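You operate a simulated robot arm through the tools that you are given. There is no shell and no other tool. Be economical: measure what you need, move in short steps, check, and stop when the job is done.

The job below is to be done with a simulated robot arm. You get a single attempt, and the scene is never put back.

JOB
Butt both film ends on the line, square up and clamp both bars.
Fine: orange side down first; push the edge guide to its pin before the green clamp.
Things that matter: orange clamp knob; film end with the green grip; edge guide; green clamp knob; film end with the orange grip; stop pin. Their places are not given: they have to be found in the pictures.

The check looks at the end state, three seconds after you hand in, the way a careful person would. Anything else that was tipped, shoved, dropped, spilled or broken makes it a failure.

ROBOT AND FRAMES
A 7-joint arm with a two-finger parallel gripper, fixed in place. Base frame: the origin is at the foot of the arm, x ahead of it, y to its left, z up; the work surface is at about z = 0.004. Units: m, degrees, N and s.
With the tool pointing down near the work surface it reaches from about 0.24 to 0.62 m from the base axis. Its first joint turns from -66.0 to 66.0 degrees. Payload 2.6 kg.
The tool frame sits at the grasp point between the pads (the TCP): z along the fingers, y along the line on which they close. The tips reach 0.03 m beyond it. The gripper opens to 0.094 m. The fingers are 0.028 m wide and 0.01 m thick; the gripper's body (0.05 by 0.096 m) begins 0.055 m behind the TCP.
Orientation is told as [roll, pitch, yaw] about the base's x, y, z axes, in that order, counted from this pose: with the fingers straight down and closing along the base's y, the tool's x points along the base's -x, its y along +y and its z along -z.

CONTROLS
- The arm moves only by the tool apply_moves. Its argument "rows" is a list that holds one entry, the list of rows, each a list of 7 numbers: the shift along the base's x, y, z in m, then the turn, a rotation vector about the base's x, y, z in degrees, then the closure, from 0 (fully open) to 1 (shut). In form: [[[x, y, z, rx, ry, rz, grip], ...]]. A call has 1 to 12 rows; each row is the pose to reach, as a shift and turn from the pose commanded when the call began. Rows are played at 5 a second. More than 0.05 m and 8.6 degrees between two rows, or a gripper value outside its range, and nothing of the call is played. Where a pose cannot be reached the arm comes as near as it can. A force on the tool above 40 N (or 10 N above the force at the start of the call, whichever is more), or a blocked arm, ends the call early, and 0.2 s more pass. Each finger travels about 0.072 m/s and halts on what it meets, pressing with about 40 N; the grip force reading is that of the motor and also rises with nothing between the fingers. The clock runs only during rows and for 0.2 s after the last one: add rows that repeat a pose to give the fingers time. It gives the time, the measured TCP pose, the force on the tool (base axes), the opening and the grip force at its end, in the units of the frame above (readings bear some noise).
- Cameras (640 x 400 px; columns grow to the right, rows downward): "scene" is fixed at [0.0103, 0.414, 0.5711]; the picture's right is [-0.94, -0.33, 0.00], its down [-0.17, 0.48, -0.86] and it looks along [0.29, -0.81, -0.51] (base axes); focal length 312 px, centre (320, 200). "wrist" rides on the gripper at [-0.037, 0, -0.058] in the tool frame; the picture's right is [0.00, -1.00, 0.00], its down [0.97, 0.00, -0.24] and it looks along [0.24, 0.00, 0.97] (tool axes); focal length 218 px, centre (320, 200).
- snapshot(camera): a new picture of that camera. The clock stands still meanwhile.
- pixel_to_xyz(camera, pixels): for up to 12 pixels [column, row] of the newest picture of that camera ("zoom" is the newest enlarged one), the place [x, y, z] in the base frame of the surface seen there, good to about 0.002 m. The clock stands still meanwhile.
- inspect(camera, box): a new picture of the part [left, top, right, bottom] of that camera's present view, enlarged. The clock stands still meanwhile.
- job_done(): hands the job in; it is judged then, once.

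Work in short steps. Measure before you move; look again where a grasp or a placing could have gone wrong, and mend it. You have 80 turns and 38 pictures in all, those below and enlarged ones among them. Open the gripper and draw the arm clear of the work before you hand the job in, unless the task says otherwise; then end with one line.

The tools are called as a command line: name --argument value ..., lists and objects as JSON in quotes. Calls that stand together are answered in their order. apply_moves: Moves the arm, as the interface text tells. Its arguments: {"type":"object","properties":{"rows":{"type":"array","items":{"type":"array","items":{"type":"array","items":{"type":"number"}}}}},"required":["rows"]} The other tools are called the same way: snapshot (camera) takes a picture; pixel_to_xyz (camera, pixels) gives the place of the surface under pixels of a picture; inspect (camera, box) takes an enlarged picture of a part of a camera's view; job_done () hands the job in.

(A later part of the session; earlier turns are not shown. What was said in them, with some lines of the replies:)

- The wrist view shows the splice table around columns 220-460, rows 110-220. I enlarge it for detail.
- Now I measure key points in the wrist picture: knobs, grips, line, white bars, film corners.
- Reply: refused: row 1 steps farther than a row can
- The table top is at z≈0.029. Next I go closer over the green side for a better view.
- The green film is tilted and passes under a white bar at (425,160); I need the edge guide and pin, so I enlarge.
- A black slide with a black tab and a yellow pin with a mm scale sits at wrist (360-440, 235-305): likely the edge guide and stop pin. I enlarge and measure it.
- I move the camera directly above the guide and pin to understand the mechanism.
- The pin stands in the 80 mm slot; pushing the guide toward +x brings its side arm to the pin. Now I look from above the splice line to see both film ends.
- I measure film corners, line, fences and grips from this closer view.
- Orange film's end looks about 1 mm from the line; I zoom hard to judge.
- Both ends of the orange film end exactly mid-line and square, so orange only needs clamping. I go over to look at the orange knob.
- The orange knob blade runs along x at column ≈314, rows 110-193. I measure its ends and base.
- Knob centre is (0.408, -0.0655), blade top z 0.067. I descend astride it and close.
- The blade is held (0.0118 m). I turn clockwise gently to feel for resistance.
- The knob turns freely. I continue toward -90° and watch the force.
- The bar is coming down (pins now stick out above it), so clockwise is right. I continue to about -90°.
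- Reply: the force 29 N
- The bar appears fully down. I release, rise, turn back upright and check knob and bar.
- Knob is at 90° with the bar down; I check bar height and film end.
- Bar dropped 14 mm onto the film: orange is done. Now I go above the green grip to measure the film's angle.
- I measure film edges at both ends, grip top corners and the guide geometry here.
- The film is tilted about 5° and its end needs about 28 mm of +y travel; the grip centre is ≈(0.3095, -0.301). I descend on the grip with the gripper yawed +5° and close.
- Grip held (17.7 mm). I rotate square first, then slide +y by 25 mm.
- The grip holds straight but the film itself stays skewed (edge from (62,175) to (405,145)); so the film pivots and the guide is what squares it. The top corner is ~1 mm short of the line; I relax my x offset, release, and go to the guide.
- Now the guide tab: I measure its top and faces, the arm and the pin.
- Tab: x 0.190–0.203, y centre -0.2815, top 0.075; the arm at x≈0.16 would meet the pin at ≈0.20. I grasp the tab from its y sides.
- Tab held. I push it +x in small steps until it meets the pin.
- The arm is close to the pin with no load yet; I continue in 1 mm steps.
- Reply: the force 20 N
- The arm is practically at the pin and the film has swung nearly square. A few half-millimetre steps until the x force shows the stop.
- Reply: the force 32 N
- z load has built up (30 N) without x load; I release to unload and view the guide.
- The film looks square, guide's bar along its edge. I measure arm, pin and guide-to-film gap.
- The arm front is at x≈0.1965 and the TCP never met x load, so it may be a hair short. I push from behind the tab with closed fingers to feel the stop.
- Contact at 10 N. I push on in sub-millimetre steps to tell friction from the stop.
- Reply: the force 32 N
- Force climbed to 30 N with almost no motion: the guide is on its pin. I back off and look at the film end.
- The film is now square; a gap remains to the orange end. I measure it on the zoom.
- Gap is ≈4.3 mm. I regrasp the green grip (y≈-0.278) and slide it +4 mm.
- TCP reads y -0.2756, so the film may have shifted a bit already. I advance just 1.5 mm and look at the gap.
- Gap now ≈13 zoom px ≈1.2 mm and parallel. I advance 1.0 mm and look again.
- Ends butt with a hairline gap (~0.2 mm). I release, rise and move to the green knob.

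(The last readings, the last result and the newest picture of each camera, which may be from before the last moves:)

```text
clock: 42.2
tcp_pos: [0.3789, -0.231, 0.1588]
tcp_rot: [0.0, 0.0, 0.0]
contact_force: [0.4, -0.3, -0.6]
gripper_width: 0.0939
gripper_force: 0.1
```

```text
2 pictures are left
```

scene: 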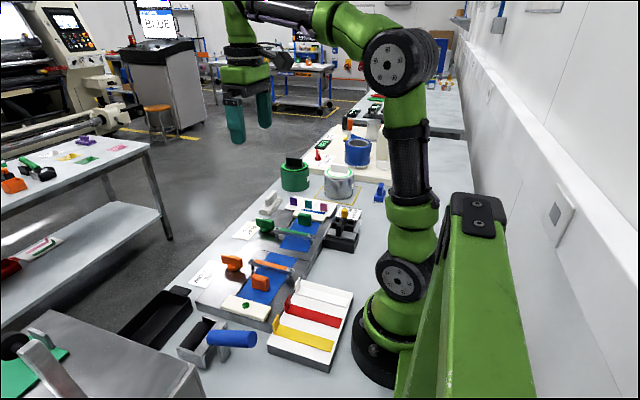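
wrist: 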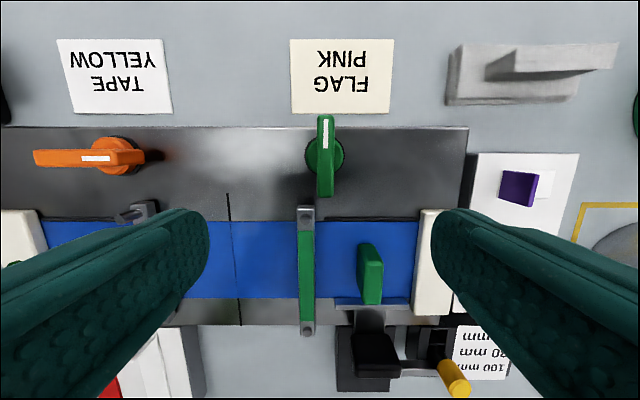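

Ends remain together. I measure the green knob blade (column ≈325, rows 115-195).

pixel_to_xyz --camera "wrist" --pixels '[[325, 118], [325, 155], [325, 192], [320, 155], [331, 155], [307, 155], [342, 155], [307, 250], [307, 280]]'

```text
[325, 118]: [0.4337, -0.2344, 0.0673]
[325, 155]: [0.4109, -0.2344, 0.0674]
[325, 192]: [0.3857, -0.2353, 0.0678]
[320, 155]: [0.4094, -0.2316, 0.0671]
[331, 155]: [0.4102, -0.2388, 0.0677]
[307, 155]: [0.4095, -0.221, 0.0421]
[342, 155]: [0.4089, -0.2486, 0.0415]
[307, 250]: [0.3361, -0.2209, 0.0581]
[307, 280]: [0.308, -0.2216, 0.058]
```

Green knob centre (0.409, -0.235). I descend, grip, and start a small clockwise turn.

apply_moves --rows '[[[0.015, -0.002, 0, 0, 0, 0, 0], [0.03, -0.004, -0.02, 0, 0, 0, 0.3], [0.03, -0.004, -0.05, 0, 0, 0, 0.4], [0.03, -0.004, -0.079, 0, 0, 0, 0.5], [0.03, -0.004, -0.079, 0, 0, 0, 0.7], [0.03, -0.004, -0.079, 0, 0, 0, 0.9], [0.03, -0.004, -0.079, 0, 0, 0, 0.95], [0.03, -0.004, -0.079, 0, 0, 0, 0.95]]]'

apply_moves --rows '[[[0, 0, 0, 0, 0, -6, 0.95], [0, 0, 0, 0, 0, -12, 0.95], [0, 0, 0, 0, 0, -18, 0.95], [0, 0, 0, 0, 0, -24, 0.95], [0, 0, 0, 0, 0, -30, 0.95], [0, 0, 0, 0, 0, -36, 0.95], [0, 0, 0, 0, 0, -36, 0.95]]]'

inspect --camera "scene" --box '[240, 190, 360, 280]'

```text
clock: 44.0
tcp_pos: [0.4087, -0.2356, 0.0801]
tcp_rot: [0.2, -0.1, 0.0]
contact_force: [-0.3, 7.5, -2.2]
gripper_width: 0.0116
gripper_force: 45.2
```

```text
clock: 45.6
tcp_pos: [0.408, -0.2354, 0.0791]
tcp_rot: [-0.1, 0.1, -36.2]
contact_force: [-12.2, 12.9, 7.8]
gripper_width: 0.012
gripper_force: 45.0
```

```text
4.44 times, centred on (300, 235) of scene
```

zoom: 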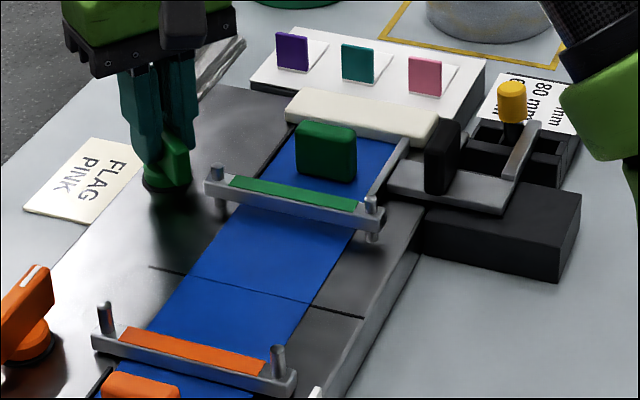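

The bar is coming down and the guide's arm touches the pin. I turn the remaining 54°.

apply_moves --rows '[[[0, 0, 0, 0, 0, -7, 0.95], [0, 0, 0, 0, 0, -14, 0.95], [0, 0, 0, 0, 0, -21, 0.95], [0, 0, 0, 0, 0, -28, 0.95], [0, 0, 0, 0, 0, -35, 0.95], [0, 0, 0, 0, 0, -42, 0.95], [0, 0, 0, 0, 0, -48, 0.95], [0, 0, 0, 0, 0, -54, 0.95], [0, 0, 0, 0, 0, -54, 0.95]]]'

```text
clock: 47.6
tcp_pos: [0.4079, -0.2357, 0.0787]
tcp_rot: [-0.1, 0.0, -90.2]
contact_force: [-22.7, 10.5, 15.4]
gripper_width: 0.0118
gripper_force: 45.1
```

Turned to -90°. I release, rise, and back off for a final look.

apply_moves --rows '[[[0, 0, 0, 0, 0, 0, 0.6], [0, 0, 0, 0, 0, 0, 0.4], [0, 0, 0.001, 0, 0, 0, 0.3], [0, 0, 0.03, 0, 0, 0, 0.3], [0, 0, 0.06, 0, 0, 0, 0.2], [0, 0, 0.1, 0, 0, 8, 0.1], [-0.02, 0, 0.14, 0, 0, 16, 0], [-0.04, 0.015, 0.17, 0, 0, 24, 0], [-0.05, 0.03, 0.19, 0, 0, 32, 0], [-0.06, 0.045, 0.2, 0, 0, 40, 0], [-0.07, 0.06, 0.2, 0, 0, 48, 0], [-0.08, 0.075, 0.2, 0, 0, 56, 0]]]'

apply_moves --rows '[[[0, 0, 0, 0, 0, 8, 0], [0, 0, 0, 0, 0, 16, 0], [0, 0, 0, 0, 0, 24, 0], [0, 0, 0, 0, 0, 32, 0], [0, 0, 0, 0, 0, 34, 0], [0, 0, 0, 0, 0, 34, 0]]]'

inspect --camera "wrist" --box '[190, 60, 450, 260]'

```text
clock: 50.2
tcp_pos: [0.3295, -0.1613, 0.2791]
tcp_rot: [0.0, -0.1, -33.9]
contact_force: [-0.6, 0.5, 0.9]
gripper_width: 0.0939
gripper_force: 0.1
```

```text
clock: 51.6
tcp_pos: [0.329, -0.1613, 0.2785]
tcp_rot: [0.0, 0.0, 0.1]
contact_force: [-0.7, -0.2, -0.7]
gripper_width: 0.0938
gripper_force: 0.0
```

```text
2.00 times, centred on (320, 160) of wrist
```

zoom: 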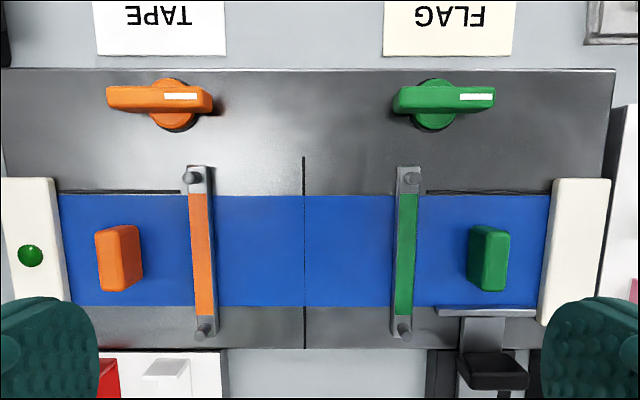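

Both knobs are at 90° and the films butt squarely on the line. I check the bar heights on this picture.

pixel_to_xyz --camera "zoom" --pixels '[[201, 250], [405, 230], [405, 290], [300, 250], [315, 250], [485, 313]]'

```text
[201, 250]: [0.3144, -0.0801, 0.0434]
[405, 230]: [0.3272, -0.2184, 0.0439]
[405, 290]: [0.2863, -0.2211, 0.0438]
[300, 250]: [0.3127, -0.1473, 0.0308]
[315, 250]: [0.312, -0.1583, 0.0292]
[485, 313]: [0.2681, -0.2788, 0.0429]
```

Both bars are down at z≈0.0435, the guide is at its pin, and the open gripper is clear. I hand in.

job_done

```text
The job is handed in.
```

The job is handed in: both film ends meet square on the line, with a gap of about 0.2 mm. The orange side was clamped first, then the edge guide was pushed to its pin, and the green side was clamped last.
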